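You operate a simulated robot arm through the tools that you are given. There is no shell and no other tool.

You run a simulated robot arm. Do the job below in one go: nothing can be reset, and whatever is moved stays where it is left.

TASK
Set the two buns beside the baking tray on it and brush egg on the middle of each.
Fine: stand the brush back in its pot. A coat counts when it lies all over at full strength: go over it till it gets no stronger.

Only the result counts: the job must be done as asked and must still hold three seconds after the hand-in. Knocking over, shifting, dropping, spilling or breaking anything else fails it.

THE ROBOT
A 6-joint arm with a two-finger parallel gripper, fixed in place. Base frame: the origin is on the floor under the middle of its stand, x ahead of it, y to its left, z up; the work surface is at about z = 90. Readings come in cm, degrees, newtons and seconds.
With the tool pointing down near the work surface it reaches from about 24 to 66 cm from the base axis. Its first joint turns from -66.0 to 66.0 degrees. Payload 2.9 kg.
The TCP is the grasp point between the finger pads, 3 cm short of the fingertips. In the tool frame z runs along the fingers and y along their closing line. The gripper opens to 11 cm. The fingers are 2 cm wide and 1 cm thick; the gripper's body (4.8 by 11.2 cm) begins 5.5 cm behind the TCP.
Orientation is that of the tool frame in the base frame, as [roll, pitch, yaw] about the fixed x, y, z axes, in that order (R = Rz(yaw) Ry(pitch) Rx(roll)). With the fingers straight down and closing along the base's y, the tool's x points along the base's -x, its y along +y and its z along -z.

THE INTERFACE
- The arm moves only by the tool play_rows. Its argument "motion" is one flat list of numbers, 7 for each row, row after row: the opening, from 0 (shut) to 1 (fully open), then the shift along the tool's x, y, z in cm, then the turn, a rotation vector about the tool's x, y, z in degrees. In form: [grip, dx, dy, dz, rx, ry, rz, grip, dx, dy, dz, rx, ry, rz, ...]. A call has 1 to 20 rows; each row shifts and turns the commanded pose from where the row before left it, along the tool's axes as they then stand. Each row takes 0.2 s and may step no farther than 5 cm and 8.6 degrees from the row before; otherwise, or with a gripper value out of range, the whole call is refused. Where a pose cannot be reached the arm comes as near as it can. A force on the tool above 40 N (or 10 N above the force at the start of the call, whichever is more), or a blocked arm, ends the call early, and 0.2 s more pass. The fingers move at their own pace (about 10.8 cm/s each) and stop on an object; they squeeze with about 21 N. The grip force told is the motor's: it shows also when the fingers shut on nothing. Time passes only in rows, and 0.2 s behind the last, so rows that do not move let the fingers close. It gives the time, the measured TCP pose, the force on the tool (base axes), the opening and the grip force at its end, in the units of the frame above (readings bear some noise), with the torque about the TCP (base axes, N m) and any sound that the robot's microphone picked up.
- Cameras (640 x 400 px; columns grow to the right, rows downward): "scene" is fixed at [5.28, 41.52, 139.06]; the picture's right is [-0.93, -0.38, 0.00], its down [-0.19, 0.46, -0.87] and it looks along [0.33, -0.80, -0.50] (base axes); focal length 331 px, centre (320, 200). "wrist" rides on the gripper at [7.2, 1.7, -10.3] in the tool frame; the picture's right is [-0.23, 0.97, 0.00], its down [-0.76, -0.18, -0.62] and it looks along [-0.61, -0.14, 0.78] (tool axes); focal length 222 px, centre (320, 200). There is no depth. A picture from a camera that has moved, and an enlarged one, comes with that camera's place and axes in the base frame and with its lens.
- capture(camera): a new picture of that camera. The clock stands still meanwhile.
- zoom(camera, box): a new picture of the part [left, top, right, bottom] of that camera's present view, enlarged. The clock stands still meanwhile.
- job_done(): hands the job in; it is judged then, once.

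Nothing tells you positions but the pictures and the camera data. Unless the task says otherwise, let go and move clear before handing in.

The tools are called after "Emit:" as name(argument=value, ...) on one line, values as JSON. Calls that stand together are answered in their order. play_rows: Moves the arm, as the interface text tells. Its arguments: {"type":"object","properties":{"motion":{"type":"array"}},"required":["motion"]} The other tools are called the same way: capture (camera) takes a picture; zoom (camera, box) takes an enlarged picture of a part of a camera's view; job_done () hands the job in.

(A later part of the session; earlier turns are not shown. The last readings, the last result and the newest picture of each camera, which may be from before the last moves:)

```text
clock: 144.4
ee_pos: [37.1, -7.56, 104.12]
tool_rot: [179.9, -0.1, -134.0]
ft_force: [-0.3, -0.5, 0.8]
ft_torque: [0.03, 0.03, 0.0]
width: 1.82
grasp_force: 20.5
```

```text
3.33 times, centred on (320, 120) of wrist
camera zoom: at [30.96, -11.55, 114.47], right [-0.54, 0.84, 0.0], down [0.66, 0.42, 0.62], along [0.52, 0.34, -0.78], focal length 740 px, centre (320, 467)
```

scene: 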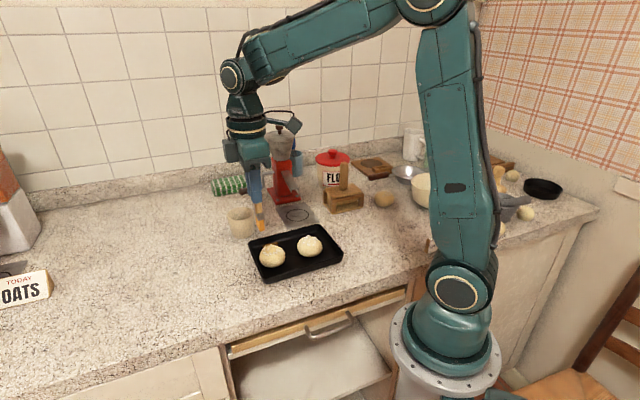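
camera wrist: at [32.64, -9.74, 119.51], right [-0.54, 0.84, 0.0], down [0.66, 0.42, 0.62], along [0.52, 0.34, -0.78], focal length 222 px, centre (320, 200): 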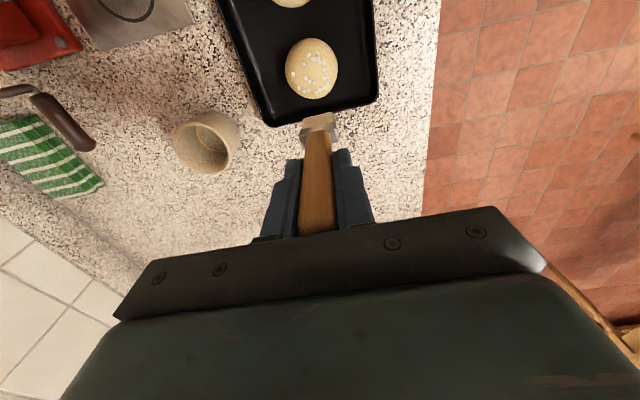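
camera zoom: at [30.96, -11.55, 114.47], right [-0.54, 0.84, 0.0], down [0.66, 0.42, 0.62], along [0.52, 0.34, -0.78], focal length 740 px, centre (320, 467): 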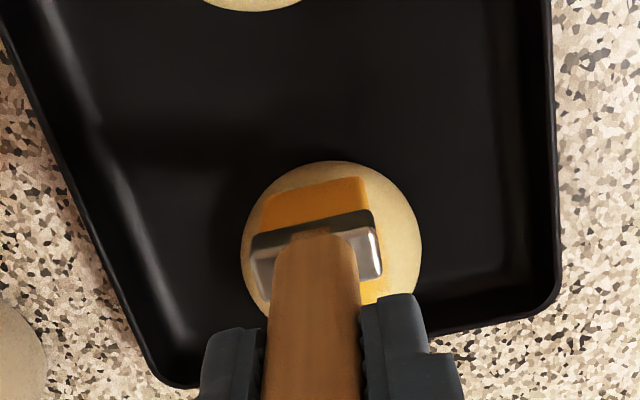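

Emit:
play_rows(motion=[0.05, 0, 0, -0.6, 0, 0, 0, 0.05, -3.6, 0.5, 0, 0, 0, 0, 0.05, 0, 0, 0.62, 0, 0, 0, 0.05, 0.515, 0, 0, 0, 0, 0, 0.05, 0.515, 0, 0, 0, 0, 0, 0.05, 0.515, 0, 0, 0, 0, 0, 0.05, 0.515, 0, 0, 0, 0, 0, 0.05, 0.515, 0, 0, 0, 0, 0, 0.05, 0.515, 0, 0, 0, 0, 0, 0.05, 0.51, 0, 0, 0, 0, 0, 0.05, 0, 0, -0.6, 0, 0, 0, 0.05, -3.6, -0.9, 0, 0, 0, 0, 0.05, 0, 0, 0.6, 0, 0, 0, 0.05, 0.515, 0, 0, 0, 0, 0, 0.05, 0.515, 0, 0, 0, 0, 0, 0.05, 0.515, 0, 0, 0, 0, 0, 0.05, 0.515, 0, 0, 0, 0, 0, 0.05, 0.515, 0, 0, 0, 0, 0, 0.05, 0.515, 0, 0, 0, 0, 0, 0.05, 0.51, 0, 0, 0, 0, 0])

Emit:
play_rows(motion=[0.05, 0, 0, -0.8, 0, 0, 0, 0.05, -1.5, 0, -2.5, 0, 0, 0, 0.05, -1.5, 0, -2.5, 0, 0, 0, 0.05, -1.5, 0, -2.5, 0, 0, 0, 0.05, -1.0, 0, 0, 0, 0, 0, 0.05, 0, 0, 0, 0, 0, 0])

Emit:
zoom(camera="scene", box=[245, 238, 285, 268])

Emit:
zoom(camera="wrist", box=[270, 10, 360, 90])

Emit:
zoom(camera="scene", box=[220, 190, 350, 290])

```text
clock: 148.6
ee_pos: [37.45, -7.88, 104.05]
tool_rot: [-179.9, -0.1, -133.9]
ft_force: [0.3, 0.7, 0.8]
ft_torque: [0.04, -0.02, 0.03]
width: 1.85
grasp_force: 20.9
```

```text
clock: 150.0
ee_pos: [41.11, -3.85, 112.38]
tool_rot: [-180.0, 0.1, -133.9]
ft_force: [0.6, 0.4, 0.3]
ft_torque: [-0.01, 0.0, -0.03]
width: 1.83
grasp_force: 20.7
```

```text
13.33 times, centred on (265, 253) of scene
camera zoom: at [5.28, 41.52, 139.06], right [-0.93, -0.38, 0.0], down [-0.19, 0.46, -0.87], along [0.33, -0.8, -0.5], focal length 4409 px, centre (1053, -507)
```

zoom: 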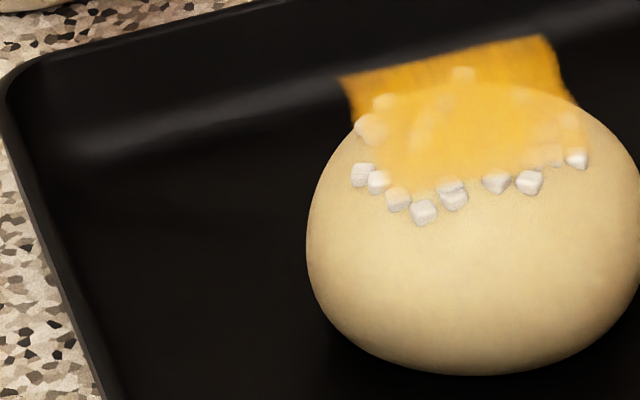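

```text
5.00 times, centred on (315, 50) of wrist
camera zoom: at [35.0, -7.9, 122.78], right [-0.54, 0.84, 0.0], down [0.66, 0.42, 0.62], along [0.52, 0.34, -0.78], focal length 1111 px, centre (345, 950)
```

zoom: 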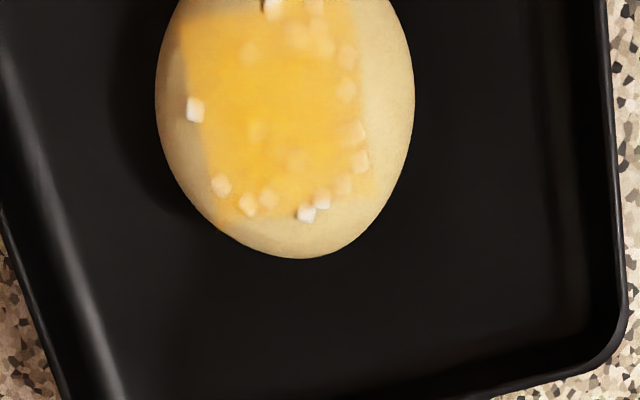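

```text
4.00 times, centred on (285, 240) of scene
camera zoom: at [5.28, 41.52, 139.06], right [-0.93, -0.38, 0.0], down [-0.19, 0.46, -0.87], along [0.33, -0.8, -0.5], focal length 1323 px, centre (460, 40)
```

zoom: 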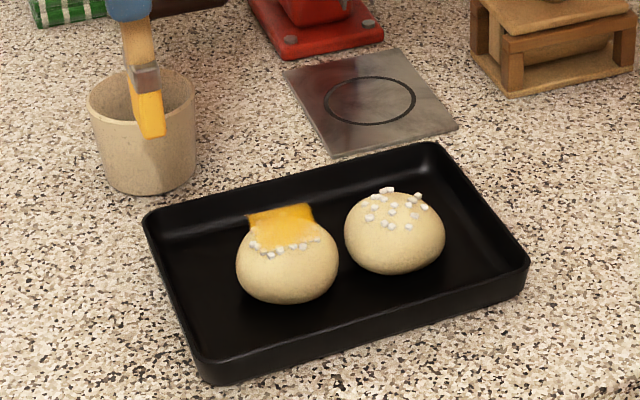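

The bun slid off the wall toward the centre, which leaves room. I'll do inward strokes now, over the right side of the patch, while it's free of both the wall and bun 1.

Emit:
play_rows(motion=[0.05, 4.1, 0.5, 0, 0, 0, 0, 0.05, 4.1, 0.45, 0, 0, 0, 0, 0.05, 0, 0, 2.5, 0, 0, 0, 0.05, 0, 0, 2.5, 0, 0, 0, 0.05, 0, 0, 2.5, 0, 0, 0, 0.05, 0, 0, 0.6, 0, 0, 0, 0.05, 0, 0, 0.17, 0, 0, 0, 0.05, -0.45, 0, 0, 0, 0, 0, 0.05, -0.45, 0, 0, 0, 0, 0, 0.05, -0.45, 0, 0, 0, 0, 0, 0.05, -0.45, 0, 0, 0, 0, 0, 0.05, -0.45, 0, 0, 0, 0, 0, 0.05, -0.45, 0, 0, 0, 0, 0, 0.05, -0.45, 0, 0, 0, 0, 0])

Emit:
zoom(camera="scene", box=[244, 222, 348, 287])

Emit:
zoom(camera="wrist", box=[260, 60, 380, 180])

```text
clock: 153.0
ee_pos: [37.07, -6.89, 104.11]
tool_rot: [-180.0, 0.0, -134.0]
ft_force: [-2.1, -2.5, 5.3]
ft_torque: [-0.2, 0.08, 0.01]
width: 1.84
grasp_force: 21.1
```

```text
6.15 times, centred on (296, 254) of scene
camera zoom: at [5.27, 41.52, 139.06], right [-0.93, -0.38, 0.0], down [-0.19, 0.46, -0.87], along [0.33, -0.8, -0.5], focal length 2035 px, centre (468, -135)
```

zoom: 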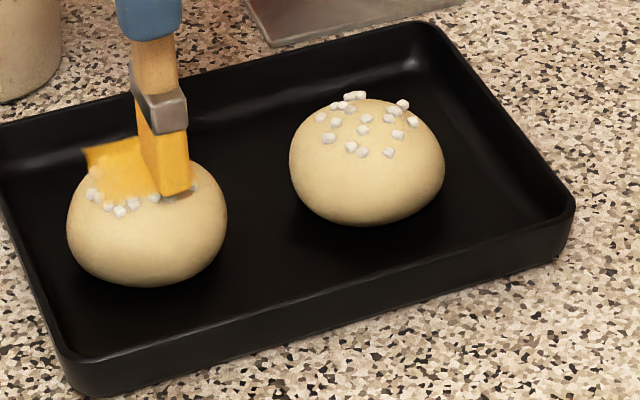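

```text
3.33 times, centred on (320, 120) of wrist
camera zoom: at [30.85, -10.91, 114.46], right [-0.54, 0.84, 0.0], down [0.66, 0.42, 0.62], along [0.52, 0.34, -0.78], focal length 740 px, centre (320, 467)
```

zoom: 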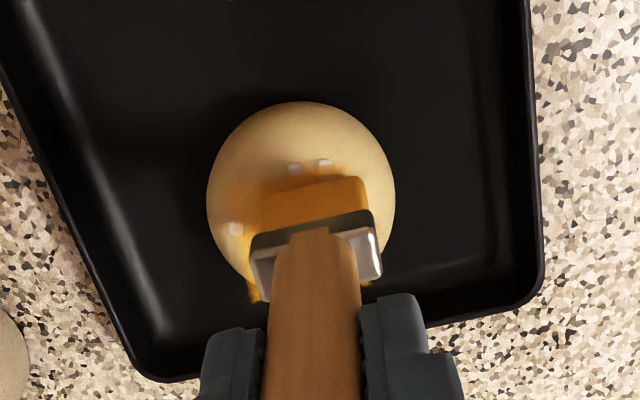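

Emit:
play_rows(motion=[0.05, 0, 0, -0.6, 0, 0, 0, 0.05, -2.15, 0, 0, 0, 0, 0, 0.05, 0, 0, 0.595, 0, 0, 0, 0.05, 0.5, 0, 0, 0, 0, 0, 0.05, 0.5, 0, 0, 0, 0, 0, 0.05, 0.5, 0, 0, 0, 0, 0, 0.05, 0.5, 0, 0, 0, 0, 0, 0.05, 0.5, 0, 0, 0, 0, 0, 0.05, 0.5, 0, 0, 0, 0, 0, 0.05, 0.5, 0, 0, 0, 0, 0, 0.05, 0, 0, 0, 0, 0, 0])

Emit:
zoom(camera="scene", box=[244, 222, 348, 287])

```text
clock: 155.4
ee_pos: [35.99, -7.88, 104.06]
tool_rot: [-179.9, 0.0, -134.0]
ft_force: [-0.7, -0.2, -0.1]
ft_torque: [-0.02, -0.05, 0.0]
width: 1.86
grasp_force: 21.0
```

```text
6.15 times, centred on (296, 254) of scene
camera zoom: at [5.28, 41.52, 139.06], right [-0.93, -0.38, 0.0], down [-0.19, 0.46, -0.87], along [0.33, -0.8, -0.5], focal length 2035 px, centre (468, -135)
```

zoom: 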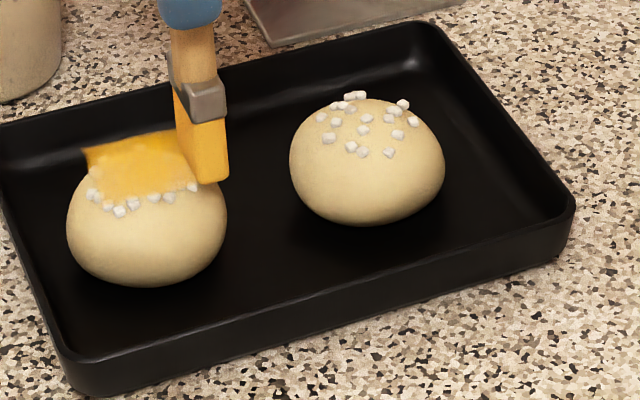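

Outward strokes leave everything in place. I'll repeat several at different sideways offsets.

Emit:
play_rows(motion=[0.05, 0, 0, -0.6, 0, 0, 0, 0.05, -3.6, 0.2, 0, 0, 0, 0, 0.05, 0, 0, 0.6, 0, 0, 0, 0.05, 0.53, 0, 0, 0, 0, 0, 0.05, 0.53, 0, 0, 0, 0, 0, 0.05, 0.53, 0, 0, 0, 0, 0, 0.05, 0.53, 0, 0, 0, 0, 0, 0.05, 0.53, 0, 0, 0, 0, 0, 0.05, 0.53, 0, 0, 0, 0, 0, 0.05, 0.52, 0, 0, 0, 0, 0, 0.05, 0, 0, -0.6, 0, 0, 0, 0.05, -3.7, -0.4, 0, 0, 0, 0, 0.05, 0, 0, 0.6, 0, 0, 0, 0.05, 0.53, 0, 0, 0, 0, 0, 0.05, 0.53, 0, 0, 0, 0, 0, 0.05, 0.53, 0, 0, 0, 0, 0, 0.05, 0.53, 0, 0, 0, 0, 0, 0.05, 0.53, 0, 0, 0, 0, 0, 0.05, 0.53, 0, 0, 0, 0, 0, 0.05, 0.52, 0, 0, 0, 0, 0])

Emit:
play_rows(motion=[0.05, 0, 0, -0.6, 0, 0, 0, 0.05, -3.7, -0.4, 0, 0, 0, 0, 0.05, 0, 0, 0.6, 0, 0, 0, 0.05, 0.53, 0, 0, 0, 0, 0, 0.05, 0.53, 0, 0, 0, 0, 0, 0.05, 0.53, 0, 0, 0, 0, 0, 0.05, 0.53, 0, 0, 0, 0, 0, 0.05, 0.53, 0, 0, 0, 0, 0, 0.05, 0.53, 0, 0, 0, 0, 0, 0.05, 0.52, 0, 0, 0, 0, 0, 0.05, 0, 0, -0.6, 0, 0, 0, 0.05, -3.7, -0.4, 0, 0, 0, 0, 0.05, 0, 0, 0.6, 0, 0, 0, 0.05, 0.53, 0, 0, 0, 0, 0, 0.05, 0.53, 0, 0, 0, 0, 0, 0.05, 0.53, 0, 0, 0, 0, 0, 0.05, 0.53, 0, 0, 0, 0, 0, 0.05, 0.53, 0, 0, 0, 0, 0, 0.05, 0.53, 0, 0, 0, 0, 0, 0.05, 0.52, 0, 0, 0, 0, 0])

Emit:
play_rows(motion=[0.05, 0, 0, -0.8, 0, 0, 0, 0.05, -2.0, 0.4, -2.5, 0, 0, 0, 0.05, -2.0, 0, -2.5, 0, 0, 0, 0.05, -2.0, 0, -2.5, 0, 0, 0, 0.05, 0, 0, 0, 0, 0, 0])

Emit:
zoom(camera="scene", box=[244, 222, 348, 287])

Emit:
zoom(camera="scene", box=[252, 235, 292, 265])

Emit:
zoom(camera="wrist", box=[270, 0, 360, 80])

```text
clock: 159.6
ee_pos: [36.17, -8.13, 104.06]
tool_rot: [-180.0, 0.0, -134.0]
ft_force: [-0.1, 0.7, -0.6]
ft_torque: [-0.01, 0.02, 0.0]
width: 1.88
grasp_force: 21.0
```

```text
clock: 163.8
ee_pos: [36.73, -8.67, 104.01]
tool_rot: [179.9, 0.0, -133.9]
ft_force: [0.8, -0.4, 0.1]
ft_torque: [0.0, 0.03, -0.01]
width: 1.85
grasp_force: 20.7
```

```text
clock: 165.0
ee_pos: [40.69, -4.25, 112.34]
tool_rot: [-179.9, 0.0, -134.0]
ft_force: [0.6, -0.1, -0.1]
ft_torque: [0.0, 0.02, 0.0]
width: 1.83
grasp_force: 20.9
```

```text
6.15 times, centred on (296, 254) of scene
camera zoom: at [5.28, 41.52, 139.06], right [-0.93, -0.38, 0.0], down [-0.19, 0.46, -0.87], along [0.33, -0.8, -0.5], focal length 2035 px, centre (468, -135)
```

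zoom: 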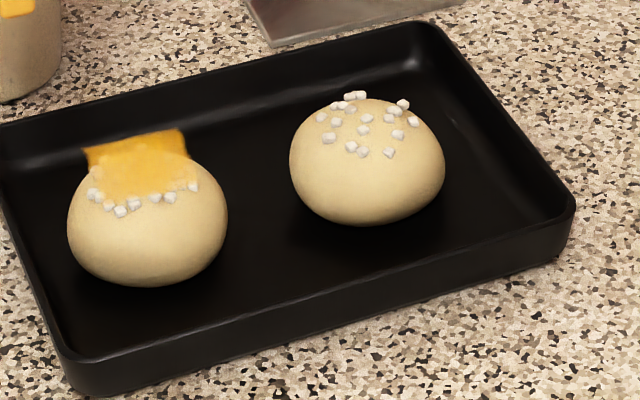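

```text
13.33 times, centred on (272, 250) of scene
camera zoom: at [5.28, 41.52, 139.06], right [-0.93, -0.38, 0.0], down [-0.19, 0.46, -0.87], along [0.33, -0.8, -0.5], focal length 4409 px, centre (960, -467)
```

zoom: 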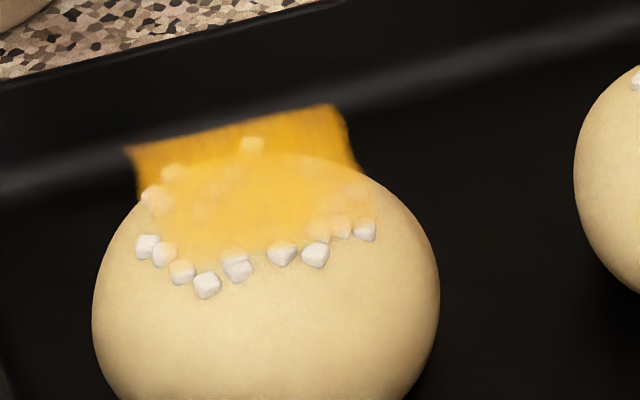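

```text
5.00 times, centred on (315, 40) of wrist
camera zoom: at [34.42, -8.1, 122.77], right [-0.54, 0.84, 0.0], down [0.66, 0.42, 0.62], along [0.52, 0.34, -0.78], focal length 1111 px, centre (345, 1000)
```

zoom: 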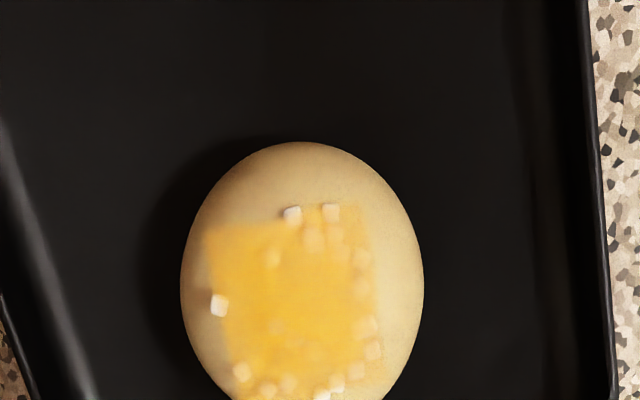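

The patch now looks even right up to its edges. I'll run one more confirming round to check that it gets no stronger.

Emit:
play_rows(motion=[0.05, 2.3, 0.85, 2.5, 0, 0, 0, 0.05, 0, 0, 2.5, 0, 0, 0, 0.05, 0, 0, 2.5, 0, 0, 0, 0.05, 0, 0, 0.6, 0, 0, 0, 0.05, 0, 0, 0.2, 0, 0, 0, 0.05, 0.53, 0, 0, 0, 0, 0, 0.05, 0.53, 0, 0, 0, 0, 0, 0.05, 0.53, 0, 0, 0, 0, 0, 0.05, 0.53, 0, 0, 0, 0, 0, 0.05, 0.53, 0, 0, 0, 0, 0, 0.05, 0.53, 0, 0, 0, 0, 0, 0.05, 0.52, 0, 0, 0, 0, 0])

Emit:
play_rows(motion=[0.05, 0, 0, -0.6, 0, 0, 0, 0.05, -3.7, -0.4, 0, 0, 0, 0, 0.05, 0, 0, 0.6, 0, 0, 0, 0.05, 0.53, 0, 0, 0, 0, 0, 0.05, 0.53, 0, 0, 0, 0, 0, 0.05, 0.53, 0, 0, 0, 0, 0, 0.05, 0.53, 0, 0, 0, 0, 0, 0.05, 0.53, 0, 0, 0, 0, 0, 0.05, 0.53, 0, 0, 0, 0, 0, 0.05, 0.52, 0, 0, 0, 0, 0, 0.05, 0, 0, -0.6, 0, 0, 0, 0.05, -3.7, -0.5, 0, 0, 0, 0, 0.05, 0, 0, 0.6, 0, 0, 0, 0.05, 0.53, 0, 0, 0, 0, 0, 0.05, 0.53, 0, 0, 0, 0, 0, 0.05, 0.53, 0, 0, 0, 0, 0, 0.05, 0.53, 0, 0, 0, 0, 0, 0.05, 0.53, 0, 0, 0, 0, 0, 0.05, 0.53, 0, 0, 0, 0, 0, 0.05, 0.52, 0, 0, 0, 0, 0])

Emit:
play_rows(motion=[0.05, 0, 0, -0.8, 0, 0, 0, 0.05, -2.0, 0, -2.5, 0, 0, 0, 0.05, -2.0, 0, -2.5, 0, 0, 0, 0.05, -2.0, 0, -2.5, 0, 0, 0, 0.05, 0, 0, 0, 0, 0, 0])

Emit:
zoom(camera="scene", box=[244, 222, 348, 287])

Emit:
zoom(camera="scene", box=[252, 235, 292, 265])

Emit:
zoom(camera="wrist", box=[270, 0, 360, 80])

```text
clock: 167.6
ee_pos: [35.83, -7.77, 104.12]
tool_rot: [-179.9, 0.0, -134.0]
ft_force: [-0.7, -0.4, 0.0]
ft_torque: [0.0, 0.01, -0.02]
width: 1.85
grasp_force: 21.0
```

```text
clock: 171.8
ee_pos: [36.54, -8.6, 104.04]
tool_rot: [-180.0, 0.1, -134.0]
ft_force: [-0.1, -1.4, 0.2]
ft_torque: [0.02, 0.0, 0.02]
width: 1.83
grasp_force: 20.9
```

```text
clock: 173.0
ee_pos: [40.64, -4.02, 112.38]
tool_rot: [-180.0, 0.0, -134.0]
ft_force: [0.7, 0.3, -0.5]
ft_torque: [0.0, -0.01, 0.0]
width: 1.8
grasp_force: 21.0
```

```text
6.15 times, centred on (296, 254) of scene
camera zoom: at [5.28, 41.52, 139.06], right [-0.93, -0.38, 0.0], down [-0.19, 0.46, -0.87], along [0.33, -0.8, -0.5], focal length 2035 px, centre (468, -135)
```

zoom: 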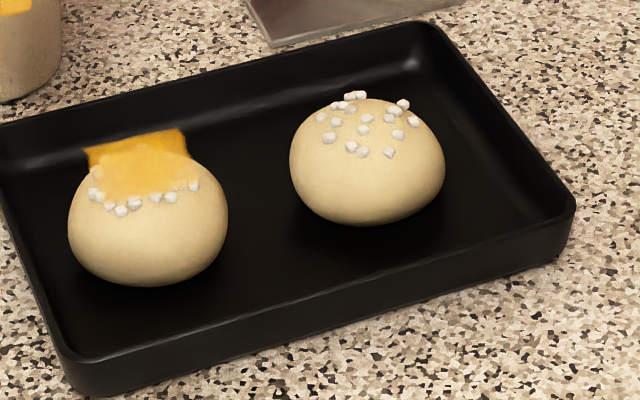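

```text
13.33 times, centred on (272, 250) of scene
camera zoom: at [5.28, 41.52, 139.06], right [-0.93, -0.38, 0.0], down [-0.19, 0.46, -0.87], along [0.33, -0.8, -0.5], focal length 4409 px, centre (960, -467)
```

zoom: 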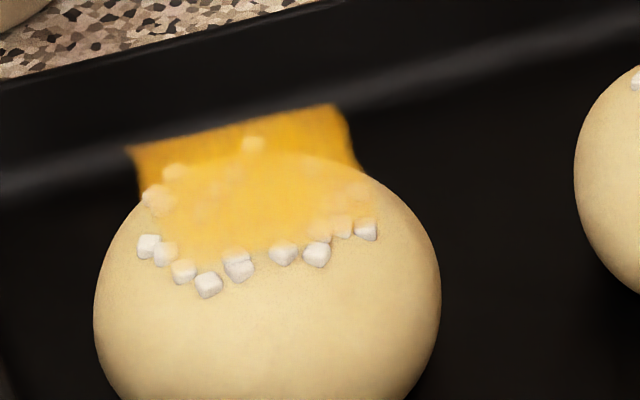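

```text
5.00 times, centred on (315, 40) of wrist
camera zoom: at [34.52, -8.08, 122.84], right [-0.54, 0.84, 0.0], down [0.66, 0.42, 0.62], along [0.52, 0.34, -0.78], focal length 1111 px, centre (345, 1000)
```

zoom: 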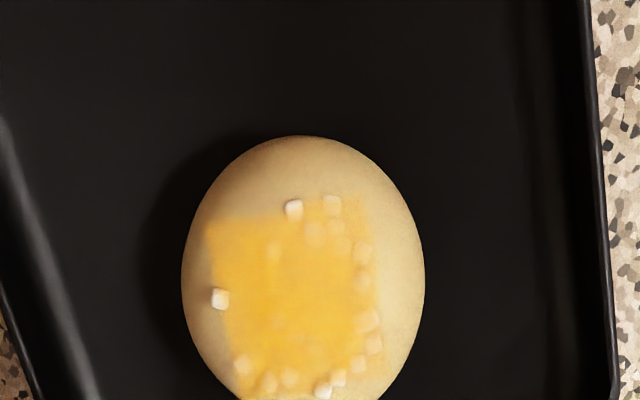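

Bun 2's coat looks steady. I'll check the bristles, then re-dip for bun 1.

Emit:
zoom(camera="scene", box=[225, 185, 275, 235])

Emit:
capture(camera="scene")

```text
8.00 times, centred on (250, 210) of scene
camera zoom: at [5.28, 41.52, 139.06], right [-0.93, -0.38, 0.0], down [-0.19, 0.46, -0.87], along [0.33, -0.8, -0.5], focal length 2645 px, centre (880, 120)
```

zoom: 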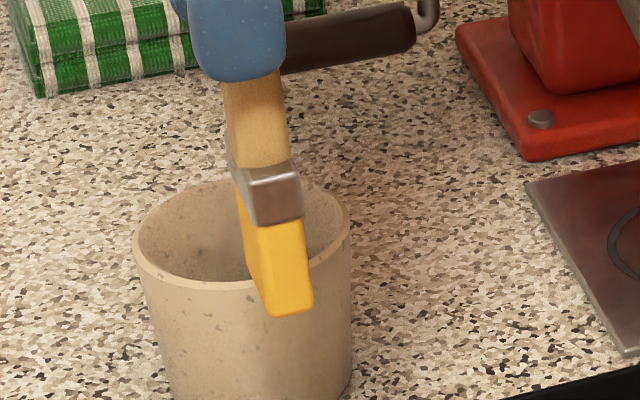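

```text
taken
```

scene: 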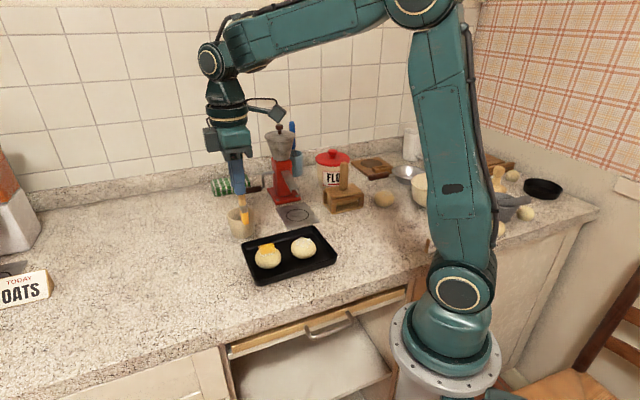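

The bristles are still fully loaded. I'll go over toward bun 1, stopping short so the wrist camera can see it and fix its position.

Emit:
play_rows(motion=[0.05, 3.0, 0.1, 0, 0, 0, 0, 0.05, 3.0, 0, 0, 0, 0, 0, 0.05, 3.0, 0, 0, 0, 0, 0, 0.05, 0, 0, 0, 0, 0, 0])

Emit:
zoom(camera="wrist", box=[260, 0, 370, 100])

Emit:
capture(camera="wrist")

```text
clock: 174.0
ee_pos: [34.36, -10.53, 112.48]
tool_rot: [180.0, 0.0, -134.0]
ft_force: [-0.4, 0.1, 0.1]
ft_torque: [0.02, 0.02, 0.0]
width: 1.85
grasp_force: 21.4
```

```text
4.00 times, centred on (315, 50) of wrist
camera zoom: at [28.19, -14.48, 122.82], right [-0.54, 0.84, 0.0], down [0.66, 0.42, 0.62], along [0.52, 0.34, -0.78], focal length 888 px, centre (340, 800)
```

zoom: 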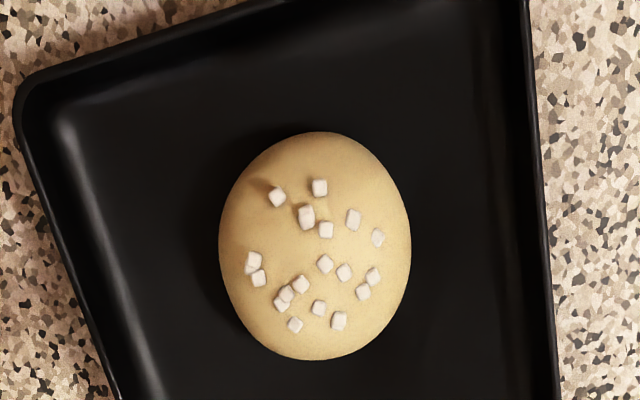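

```text
taken
camera wrist: at [28.19, -14.48, 122.82], right [-0.54, 0.84, 0.0], down [0.66, 0.42, 0.62], along [0.52, 0.34, -0.78], focal length 222 px, centre (320, 200)
```

wrist: 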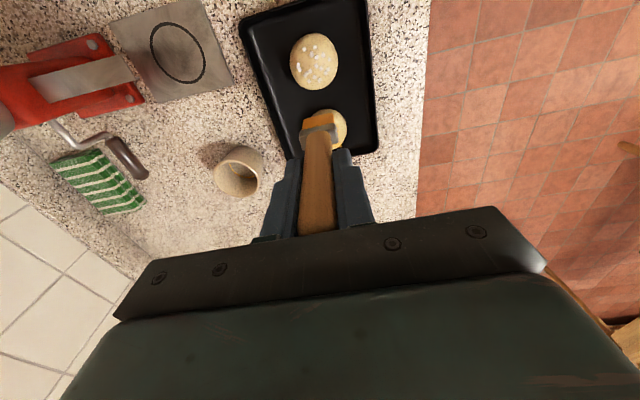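

Bun 1 measures at about (31.7, -13.0). I'll approach its near side and start outward strokes with the same light touch, checking contact first.

Emit:
play_rows(motion=[0.05, 2.3, 0.4, 0, 0, 0, 0, 0.05, 0, 0, 2.5, 0, 0, 0, 0.05, 0, 0, 2.5, 0, 0, 0, 0.05, 0, 0, 2.5, 0, 0, 0, 0.05, 0, 0, 0.6, 0, 0, 0, 0.05, 0, 0, 0.19, 0, 0, 0, 0.05, 0.4, 0, 0, 0, 0, 0, 0.05, 0.4, 0, 0, 0, 0, 0, 0.05, 0.4, 0, 0, 0, 0, 0, 0.05, 0.4, 0, 0, 0, 0, 0, 0.05, 0, 0, 0, 0, 0, 0])

Emit:
zoom(camera="scene", box=[244, 222, 348, 287])

Emit:
zoom(camera="wrist", box=[260, 60, 380, 180])

```text
clock: 176.4
ee_pos: [31.38, -13.11, 104.14]
tool_rot: [-179.9, 0.1, -133.9]
ft_force: [1.4, 1.5, 5.2]
ft_torque: [0.21, -0.17, 0.04]
width: 1.84
grasp_force: 21.3
```

```text
6.15 times, centred on (296, 254) of scene
camera zoom: at [5.28, 41.53, 139.06], right [-0.93, -0.38, 0.0], down [-0.19, 0.46, -0.87], along [0.33, -0.8, -0.5], focal length 2035 px, centre (468, -135)
```

zoom: 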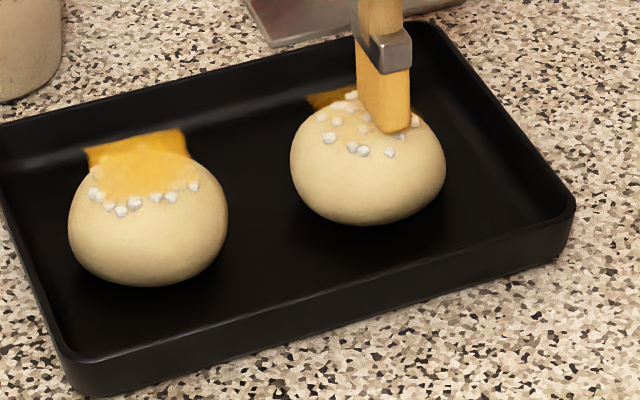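

```text
3.33 times, centred on (320, 120) of wrist
camera zoom: at [25.17, -17.06, 114.46], right [-0.54, 0.84, 0.0], down [0.66, 0.43, 0.62], along [0.52, 0.34, -0.78], focal length 740 px, centre (320, 467)
```

zoom: 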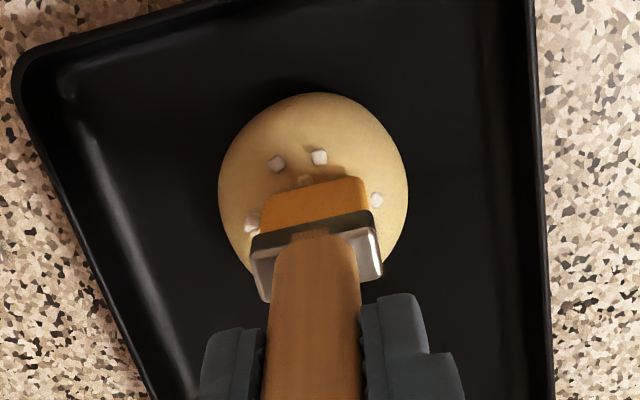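

Emit:
play_rows(motion=[0.05, 0, 0, -0.045, 0, 0, 0, 0.05, 0.4, 0, 0, 0, 0, 0, 0.05, 0.4, 0, 0, 0, 0, 0, 0.05, 0.4, 0, 0, 0, 0, 0, 0.05, 0.4, 0, 0, 0, 0, 0, 0.05, 0.4, 0, 0, 0, 0, 0, 0.05, 0, 0, 0, 0, 0, 0])

Emit:
zoom(camera="scene", box=[244, 222, 348, 287])

Emit:
zoom(camera="wrist", box=[260, 60, 380, 180])

```text
clock: 178.0
ee_pos: [30.0, -14.57, 104.05]
tool_rot: [-180.0, 0.0, -134.0]
ft_force: [0.4, -0.2, -0.7]
ft_torque: [-0.01, 0.01, 0.02]
width: 1.85
grasp_force: 21.1
```

```text
6.15 times, centred on (296, 254) of scene
camera zoom: at [5.28, 41.52, 139.06], right [-0.93, -0.38, 0.0], down [-0.19, 0.46, -0.87], along [0.33, -0.8, -0.5], focal length 2035 px, centre (468, -135)
```

zoom: 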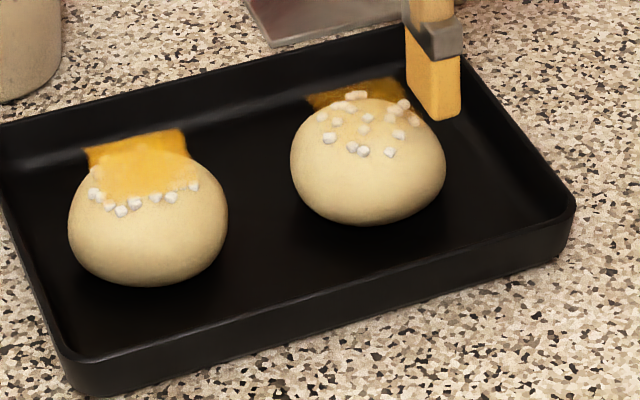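

```text
3.33 times, centred on (320, 120) of wrist
camera zoom: at [23.79, -18.46, 114.49], right [-0.54, 0.84, 0.0], down [0.66, 0.42, 0.62], along [0.52, 0.34, -0.78], focal length 740 px, centre (320, 467)
```

zoom: 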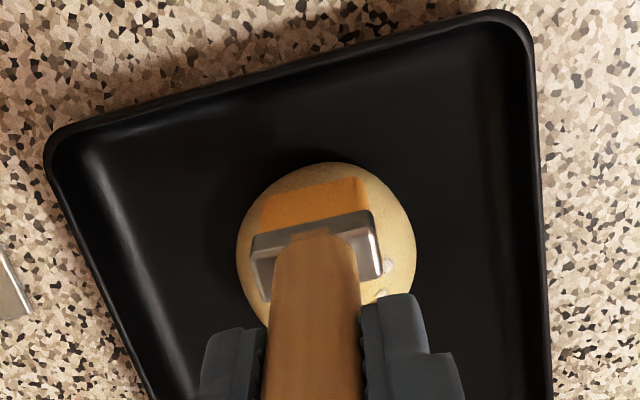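

One pass already shows on bun 1, and nothing moved. I'll do a series of outward passes at different sideways offsets.

Emit:
play_rows(motion=[0.05, 0, 0, -0.6, 0, 0, 0, 0.05, -3.7, 0.35, 0, 0, 0, 0, 0.05, 0, 0, 0.62, 0, 0, 0, 0.05, 0.53, 0, 0, 0, 0, 0, 0.05, 0.53, 0, 0, 0, 0, 0, 0.05, 0.53, 0, 0, 0, 0, 0, 0.05, 0.53, 0, 0, 0, 0, 0, 0.05, 0.53, 0, 0, 0, 0, 0, 0.05, 0.53, 0, 0, 0, 0, 0, 0.05, 0.52, 0, 0, 0, 0, 0, 0.05, 0, 0, -0.6, 0, 0, 0, 0.05, -3.7, -0.7, 0, 0, 0, 0, 0.05, 0, 0, 0.6, 0, 0, 0, 0.05, 0.53, 0, 0, 0, 0, 0, 0.05, 0.53, 0, 0, 0, 0, 0, 0.05, 0.53, 0, 0, 0, 0, 0, 0.05, 0.53, 0, 0, 0, 0, 0, 0.05, 0.53, 0, 0, 0, 0, 0, 0.05, 0.53, 0, 0, 0, 0, 0, 0.05, 0.52, 0, 0, 0, 0, 0])

Emit:
zoom(camera="scene", box=[244, 222, 348, 287])

```text
clock: 182.2
ee_pos: [30.26, -14.66, 104.18]
tool_rot: [-180.0, 0.0, -134.0]
ft_force: [-0.3, 1.1, 0.2]
ft_torque: [-0.03, -0.01, 0.0]
width: 1.85
grasp_force: 21.0
```

```text
6.15 times, centred on (296, 254) of scene
camera zoom: at [5.28, 41.52, 139.06], right [-0.93, -0.38, 0.0], down [-0.19, 0.46, -0.87], along [0.33, -0.8, -0.5], focal length 2035 px, centre (468, -135)
```

zoom: 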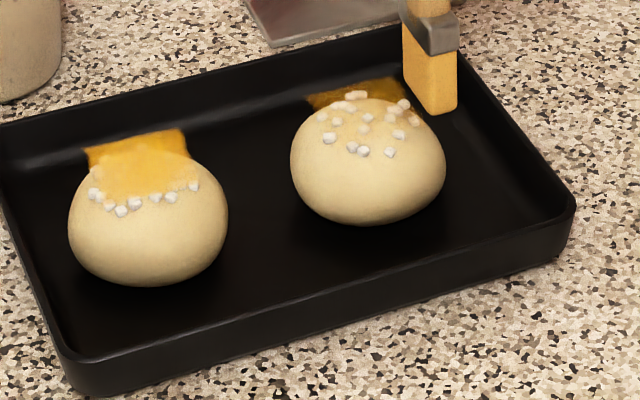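

Emit:
play_rows(motion=[0.05, 0, 0, -0.6, 0, 0, 0, 0.05, -3.7, 0.35, 0, 0, 0, 0, 0.05, 0, 0, 0.62, 0, 0, 0, 0.05, 0.53, 0, 0, 0, 0, 0, 0.05, 0.53, 0, 0, 0, 0, 0, 0.05, 0.53, 0, 0, 0, 0, 0, 0.05, 0.53, 0, 0, 0, 0, 0, 0.05, 0.53, 0, 0, 0, 0, 0, 0.05, 0.53, 0, 0, 0, 0, 0, 0.05, 0.52, 0, 0, 0, 0, 0, 0.05, 0, 0, 0, 0, 0, 0])

Emit:
zoom(camera="scene", box=[244, 222, 348, 287])

Emit:
zoom(camera="scene", box=[286, 228, 326, 258])

```text
clock: 184.6
ee_pos: [29.9, -14.4, 103.97]
tool_rot: [179.9, 0.0, -134.1]
ft_force: [0.4, -0.9, -0.4]
ft_torque: [0.02, 0.02, -0.01]
width: 1.86
grasp_force: 20.8
```

```text
6.15 times, centred on (296, 254) of scene
camera zoom: at [5.28, 41.52, 139.06], right [-0.93, -0.38, 0.0], down [-0.19, 0.46, -0.87], along [0.33, -0.8, -0.5], focal length 2035 px, centre (468, -135)
```

zoom: 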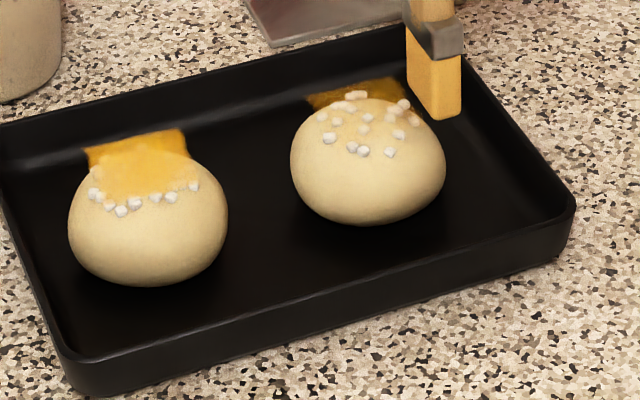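

```text
13.33 times, centred on (306, 243) of scene
camera zoom: at [5.28, 41.52, 139.06], right [-0.93, -0.38, 0.0], down [-0.19, 0.46, -0.87], along [0.33, -0.8, -0.5], focal length 4409 px, centre (507, -373)
```

zoom: 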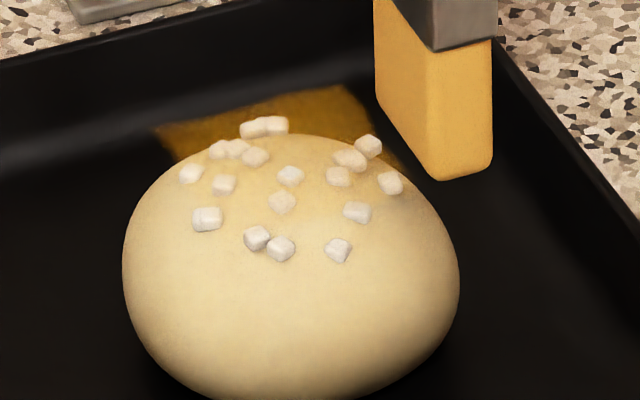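

Emit:
play_rows(motion=[0.05, 0, 0, -0.6, 0, 0, 0, 0.05, -3.7, 0, 0, 0, 0, 0, 0.05, 0, 0, 0.62, 0, 0, 0, 0.05, 0.53, 0, 0, 0, 0, 0, 0.05, 0.53, 0, 0, 0, 0, 0, 0.05, 0.53, 0, 0, 0, 0, 0, 0.05, 0, 0, 0, 0, 0, 0])

Emit:
zoom(camera="scene", box=[286, 228, 326, 258])

Emit:
play_rows(motion=[0.05, 0.53, 0, 0, 0, 0, 0, 0.05, 0.53, 0, 0, 0, 0, 0, 0.05, 0.53, 0, 0, 0, 0, 0, 0.05, 0.52, 0, 0, 0, 0, 0, 0.05, 0, 0, 0, 0, 0, 0])

Emit:
zoom(camera="scene", box=[286, 228, 326, 258])

```text
clock: 186.2
ee_pos: [31.47, -12.96, 104.01]
tool_rot: [180.0, 0.0, -133.9]
ft_force: [0.1, -0.3, 0.4]
ft_torque: [0.01, -0.04, 0.03]
width: 1.83
grasp_force: 21.5
```

```text
13.33 times, centred on (306, 243) of scene
camera zoom: at [5.28, 41.52, 139.06], right [-0.93, -0.38, 0.0], down [-0.19, 0.46, -0.87], along [0.33, -0.8, -0.5], focal length 4409 px, centre (507, -373)
```

zoom: 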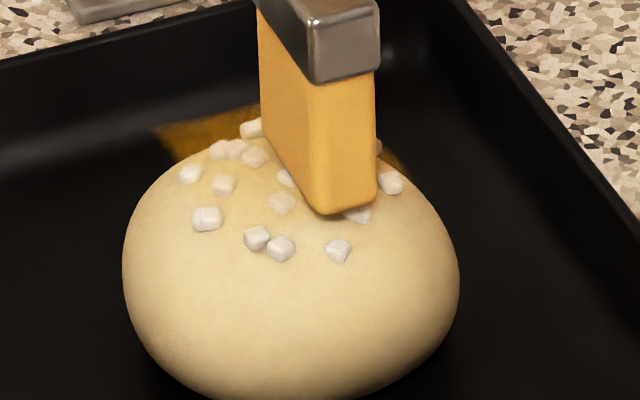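

```text
clock: 187.4
ee_pos: [29.95, -14.61, 104.0]
tool_rot: [-180.0, 0.0, -134.0]
ft_force: [0.8, -0.9, 0.4]
ft_torque: [0.03, 0.0, -0.02]
width: 1.86
grasp_force: 20.8
```

```text
13.33 times, centred on (306, 243) of scene
camera zoom: at [5.28, 41.52, 139.06], right [-0.93, -0.38, 0.0], down [-0.19, 0.46, -0.87], along [0.33, -0.8, -0.5], focal length 4409 px, centre (507, -373)
```

zoom: 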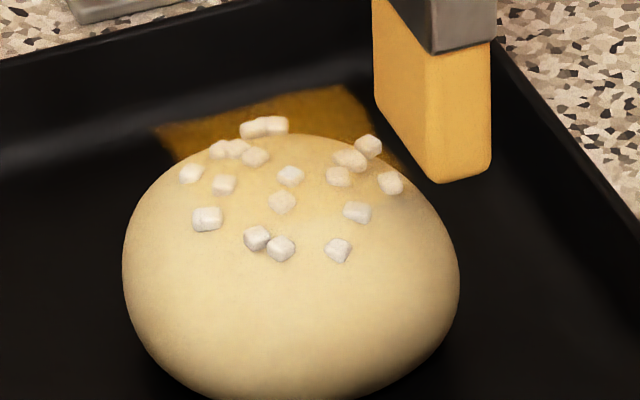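

Emit:
play_rows(motion=[0.05, 0, 0, -0.6, 0, 0, 0, 0.05, -3.7, 0, 0, 0, 0, 0, 0.05, 0, 0, 0.64, 0, 0, 0, 0.05, 0.53, 0, 0, 0, 0, 0, 0.05, 0.53, 0, 0, 0, 0, 0, 0.05, 0.53, 0, 0, 0, 0, 0, 0.05, 0, 0, 0, 0, 0, 0])

Emit:
play_rows(motion=[0.05, 0.53, 0, 0, 0, 0, 0, 0.05, 0.53, 0, 0, 0, 0, 0, 0.05, 0.53, 0, 0, 0, 0, 0, 0.05, 0.52, 0, 0, 0, 0, 0, 0.05, 0, 0, 0, 0, 0, 0])

Emit:
zoom(camera="scene", box=[286, 228, 326, 258])

Emit:
zoom(camera="scene", box=[244, 222, 348, 287])

```text
clock: 189.0
ee_pos: [31.43, -13.0, 104.06]
tool_rot: [-179.9, 0.1, -134.0]
ft_force: [1.7, 1.9, 4.7]
ft_torque: [0.08, -0.14, -0.01]
width: 1.81
grasp_force: 20.9
```

```text
clock: 190.2
ee_pos: [30.01, -14.42, 104.02]
tool_rot: [179.9, 0.0, -133.9]
ft_force: [0.5, 0.5, 6.1]
ft_torque: [0.13, -0.15, 0.01]
width: 1.87
grasp_force: 20.9
```

```text
13.33 times, centred on (306, 243) of scene
camera zoom: at [5.28, 41.53, 139.06], right [-0.93, -0.38, 0.0], down [-0.19, 0.46, -0.87], along [0.33, -0.8, -0.5], focal length 4409 px, centre (507, -373)
```

zoom: 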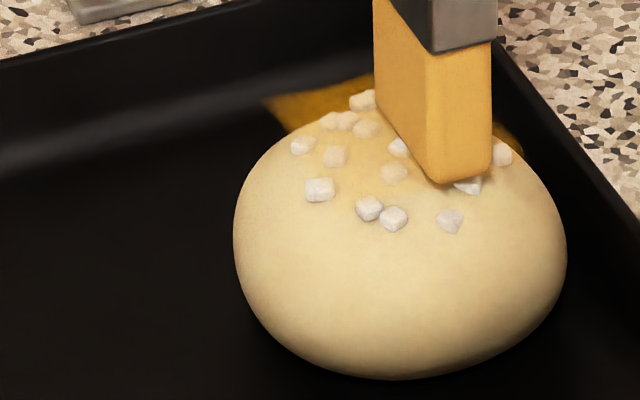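

```text
6.15 times, centred on (296, 254) of scene
camera zoom: at [5.28, 41.53, 139.06], right [-0.93, -0.38, 0.0], down [-0.19, 0.46, -0.87], along [0.33, -0.8, -0.5], focal length 2035 px, centre (468, -135)
```

zoom: 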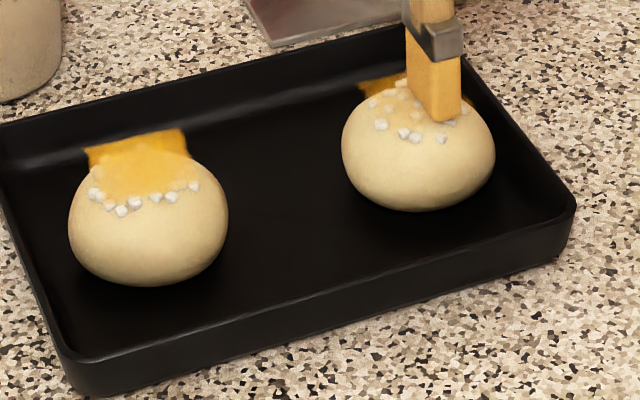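

Bun 1 is taking egg, but the bristles have paled, so the load is running down. I'll go back and re-dip.

Emit:
play_rows(motion=[0.05, 0, 0, -0.8, 0, 0, 0, 0.05, 0, 0, -3, 0, 0, 0, 0.05, 0, 0, -3, 0, 0, 0, 0.05, 0, 0, -2.895, 0, 0, 0, 0.05, -2.25, -2.434, 0, 0, 0, 0, 0.05, -2.25, -2.434, 0, 0, 0, 0, 0.05, -2.25, -2.433, 0, 0, 0, 0, 0.05, -2.25, -2.433, 0, 0, 0, 0, 0.05, -2.25, -2.433, 0, 0, 0, 0, 0.05, -2.25, -2.433, 0, 0, 0, 0, 0.05, 0, 0, 0, 0, 0, 0])

Emit:
zoom(camera="wrist", box=[285, 55, 355, 145])

Emit:
zoom(camera="scene", box=[200, 150, 350, 290])

```text
clock: 192.6
ee_pos: [49.76, -14.96, 113.78]
tool_rot: [180.0, -0.1, -134.0]
ft_force: [-0.1, 0.0, -0.5]
ft_torque: [0.03, 0.01, 0.03]
width: 1.81
grasp_force: 20.8
```

```text
4.44 times, centred on (320, 100) of wrist
camera zoom: at [43.59, -18.87, 124.22], right [-0.54, 0.84, 0.0], down [0.66, 0.42, 0.62], along [0.52, 0.34, -0.78], focal length 987 px, centre (320, 644)
```

zoom: 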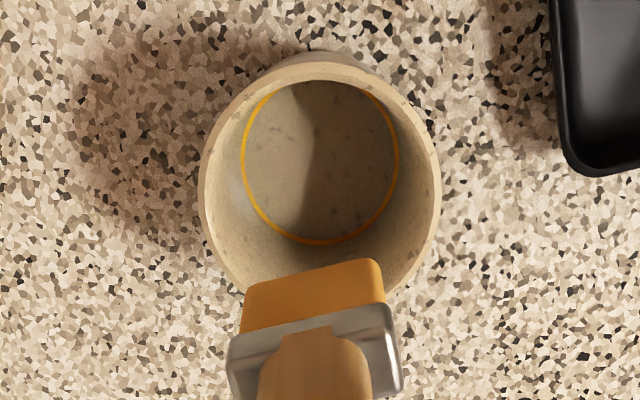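

```text
2.86 times, centred on (275, 220) of scene
camera zoom: at [5.28, 41.52, 139.06], right [-0.93, -0.38, 0.0], down [-0.19, 0.46, -0.87], along [0.33, -0.8, -0.5], focal length 945 px, centre (449, 143)
```

zoom: 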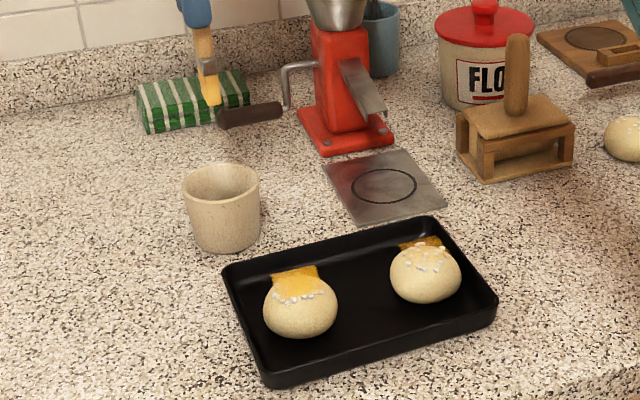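

Emit:
play_rows(motion=[0.05, 0, 0, 2, 0, 0, 0, 0.05, 0, 0, 2, 0, 0, 0, 0.05, 0, 0, 2, 0, 0, 0, 0.05, 0, 0, 2, 0, 0, 0, 0.05, 0, 0, 1.5, 0, 0, 0, 0.05, 0, 0, 1, 0, 0, 0, 0.05, 0, 0, 0.7, 0, 0, 0, 0.05, 0, 0, 0.6, 0, 0, 0, 0.05, 0, 0, 0.3, 0, 0, 0, 0.05, 0, 0, 0.05, 0, 0, 0, 0.05, 0, 0, 0, 0, 0, 0])

Emit:
play_rows(motion=[0.05, 0, 0, 0.06, 0, 0, 0, 0.05, 0, 0, 0, 0, 0, 0])

Emit:
play_rows(motion=[0.05, 0, 0, 0.06, 0, 0, 0, 0.05, 0, 0, 0, 0, 0, 0, 0.05, 0, 0, 0, 0, 0, 0])

```text
clock: 195.0
ee_pos: [49.97, -15.03, 101.51]
tool_rot: [180.0, 0.0, -134.0]
ft_force: [0.6, 0.2, 0.2]
ft_torque: [-0.01, 0.01, -0.02]
width: 1.84
grasp_force: 20.9
```

```text
clock: 195.6
ee_pos: [49.98, -14.98, 101.47]
tool_rot: [180.0, 0.0, -134.0]
ft_force: [-0.4, 0.0, -0.2]
ft_torque: [-0.02, -0.02, 0.04]
width: 1.83
grasp_force: 20.9
```

```text
clock: 196.4
ee_pos: [49.91, -14.9, 101.42]
tool_rot: [179.9, 0.1, -134.0]
ft_force: [-0.8, -0.4, 4.9]
ft_torque: [0.06, 0.05, 0.02]
width: 1.82
grasp_force: 21.0
```

Emit:
play_rows(motion=[0.05, 0, 0, 0, 0, 0, 0, 0.05, 0, 0, -0.27, 0, 0, 0, 0.05, 0, 0, -1.5, 0, 0, 0, 0.05, 0, 0, -2, 0, 0, 0, 0.05, 0, 0, -2, 0, 0, 0, 0.05, 0, 0, -2, 0, 0, 0, 0.05, 0, 0, -2, 0, 0, 0, 0.05, 0, 0, -2, 0, 0, 0, 0.05, 0, 0, -0.5, 0, 0, 0, 0.05, 0, 0, 0, 0, 0, 0])

Emit:
zoom(camera="wrist", box=[285, 55, 355, 145])

Emit:
zoom(camera="scene", box=[220, 160, 260, 245])

```text
clock: 198.6
ee_pos: [49.82, -14.94, 113.69]
tool_rot: [-179.9, 0.0, -134.0]
ft_force: [0.0, -0.6, -0.2]
ft_torque: [0.03, -0.04, 0.01]
width: 1.84
grasp_force: 20.3
```

```text
4.44 times, centred on (320, 100) of wrist
camera zoom: at [43.61, -18.89, 124.11], right [-0.54, 0.84, 0.0], down [0.66, 0.42, 0.62], along [0.52, 0.34, -0.78], focal length 987 px, centre (320, 644)
```

zoom: 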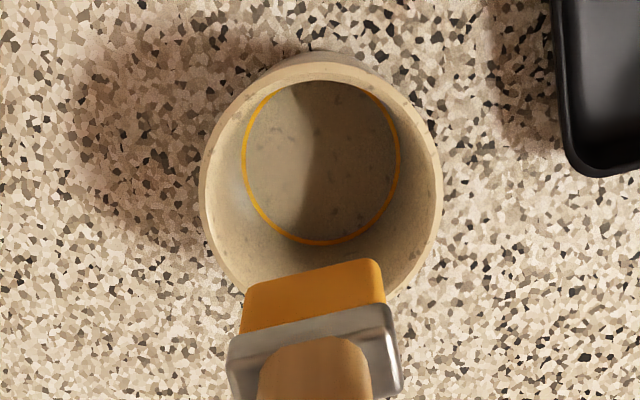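

```text
4.71 times, centred on (240, 202) of scene
camera zoom: at [5.28, 41.52, 139.06], right [-0.93, -0.38, 0.0], down [-0.19, 0.46, -0.87], along [0.33, -0.8, -0.5], focal length 1556 px, centre (696, 188)
```

zoom: 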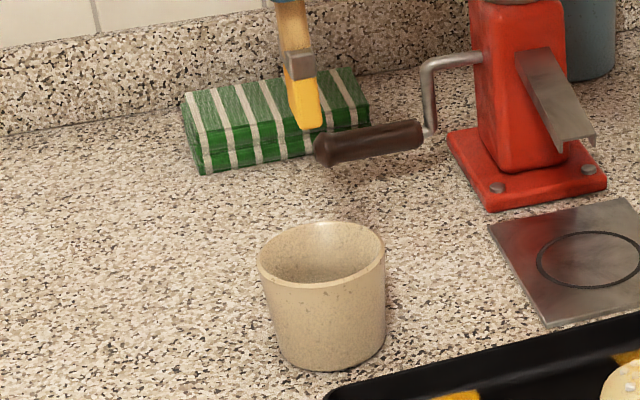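

The brush is reloaded. I'll return to bun 1, now near (30.2, -14.4), and continue outward strokes with light contact.

Emit:
play_rows(motion=[0.05, 1.966, 2.433, 0, 0, 0, 0, 0.05, 1.967, 2.433, 0, 0, 0, 0, 0.05, 1.967, 2.433, 0, 0, 0, 0, 0.05, 1.967, 2.434, 0, 0, 0, 0, 0.05, 1.967, 2.434, 0, 0, 0, 0, 0.05, 1.966, 2.433, 0, 0, 0, 0, 0.05, 0, 0, 3, 0, 0, 0, 0.05, 0, 0, 3, 0, 0, 0, 0.05, 0, 0, 2.5, 0, 0, 0, 0.05, 0, 0, 1.1, 0, 0, 0, 0.05, 0, 0, 0.065, 0, 0, 0, 0.05, 0.5, 0, 0, 0, 0, 0, 0.05, 0.5, 0, 0, 0, 0, 0, 0.05, 0.5, 0, 0, 0, 0, 0, 0.05, 0, 0, 0, 0, 0, 0])

Emit:
zoom(camera="scene", box=[244, 222, 348, 287])

Emit:
zoom(camera="wrist", box=[260, 60, 380, 180])

```text
clock: 201.8
ee_pos: [29.97, -14.38, 103.99]
tool_rot: [180.0, 0.0, -134.0]
ft_force: [1.5, 0.1, 2.8]
ft_torque: [0.05, -0.07, -0.02]
width: 1.84
grasp_force: 21.4
```

```text
6.15 times, centred on (296, 254) of scene
camera zoom: at [5.28, 41.52, 139.06], right [-0.93, -0.38, 0.0], down [-0.19, 0.46, -0.87], along [0.33, -0.8, -0.5], focal length 2035 px, centre (468, -135)
```

zoom: 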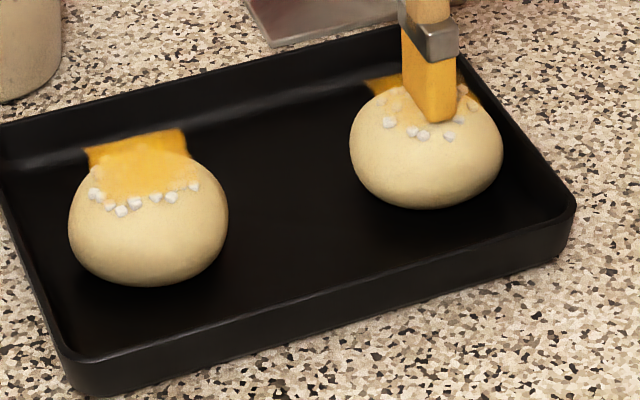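

```text
3.33 times, centred on (320, 120) of wrist
camera zoom: at [23.88, -18.35, 114.44], right [-0.54, 0.84, 0.0], down [0.66, 0.42, 0.62], along [0.52, 0.34, -0.78], focal length 740 px, centre (320, 467)
```

zoom: 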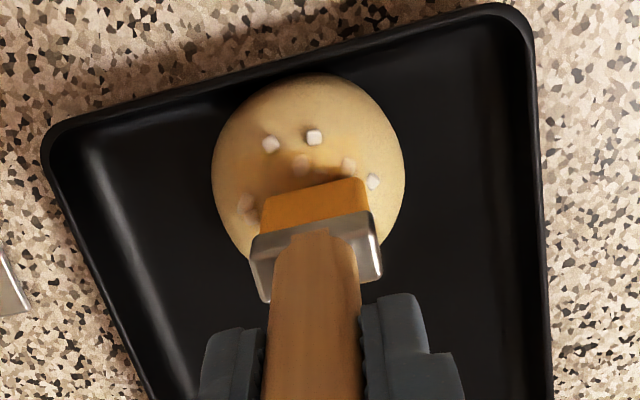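

Emit:
play_rows(motion=[0.05, 0.5, 0, 0, 0, 0, 0, 0.05, 0.5, 0, 0, 0, 0, 0, 0.05, 0.5, 0, 0, 0, 0, 0, 0.05, 0.5, 0, 0, 0, 0, 0, 0.05, 0, 0, 0, 0, 0, 0])

Emit:
zoom(camera="scene", box=[244, 222, 348, 287])

```text
clock: 203.0
ee_pos: [28.7, -15.84, 103.9]
tool_rot: [179.9, 0.0, -134.0]
ft_force: [-0.3, -0.2, -0.4]
ft_torque: [0.01, 0.03, -0.01]
width: 1.83
grasp_force: 20.9
```

```text
6.15 times, centred on (296, 254) of scene
camera zoom: at [5.28, 41.52, 139.06], right [-0.93, -0.38, 0.0], down [-0.19, 0.46, -0.87], along [0.33, -0.8, -0.5], focal length 2035 px, centre (468, -135)
```

zoom: 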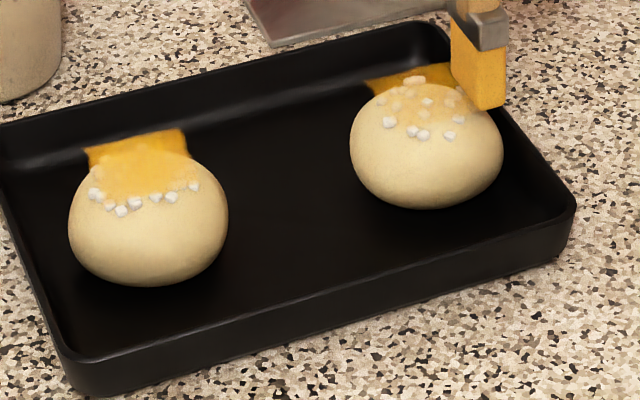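

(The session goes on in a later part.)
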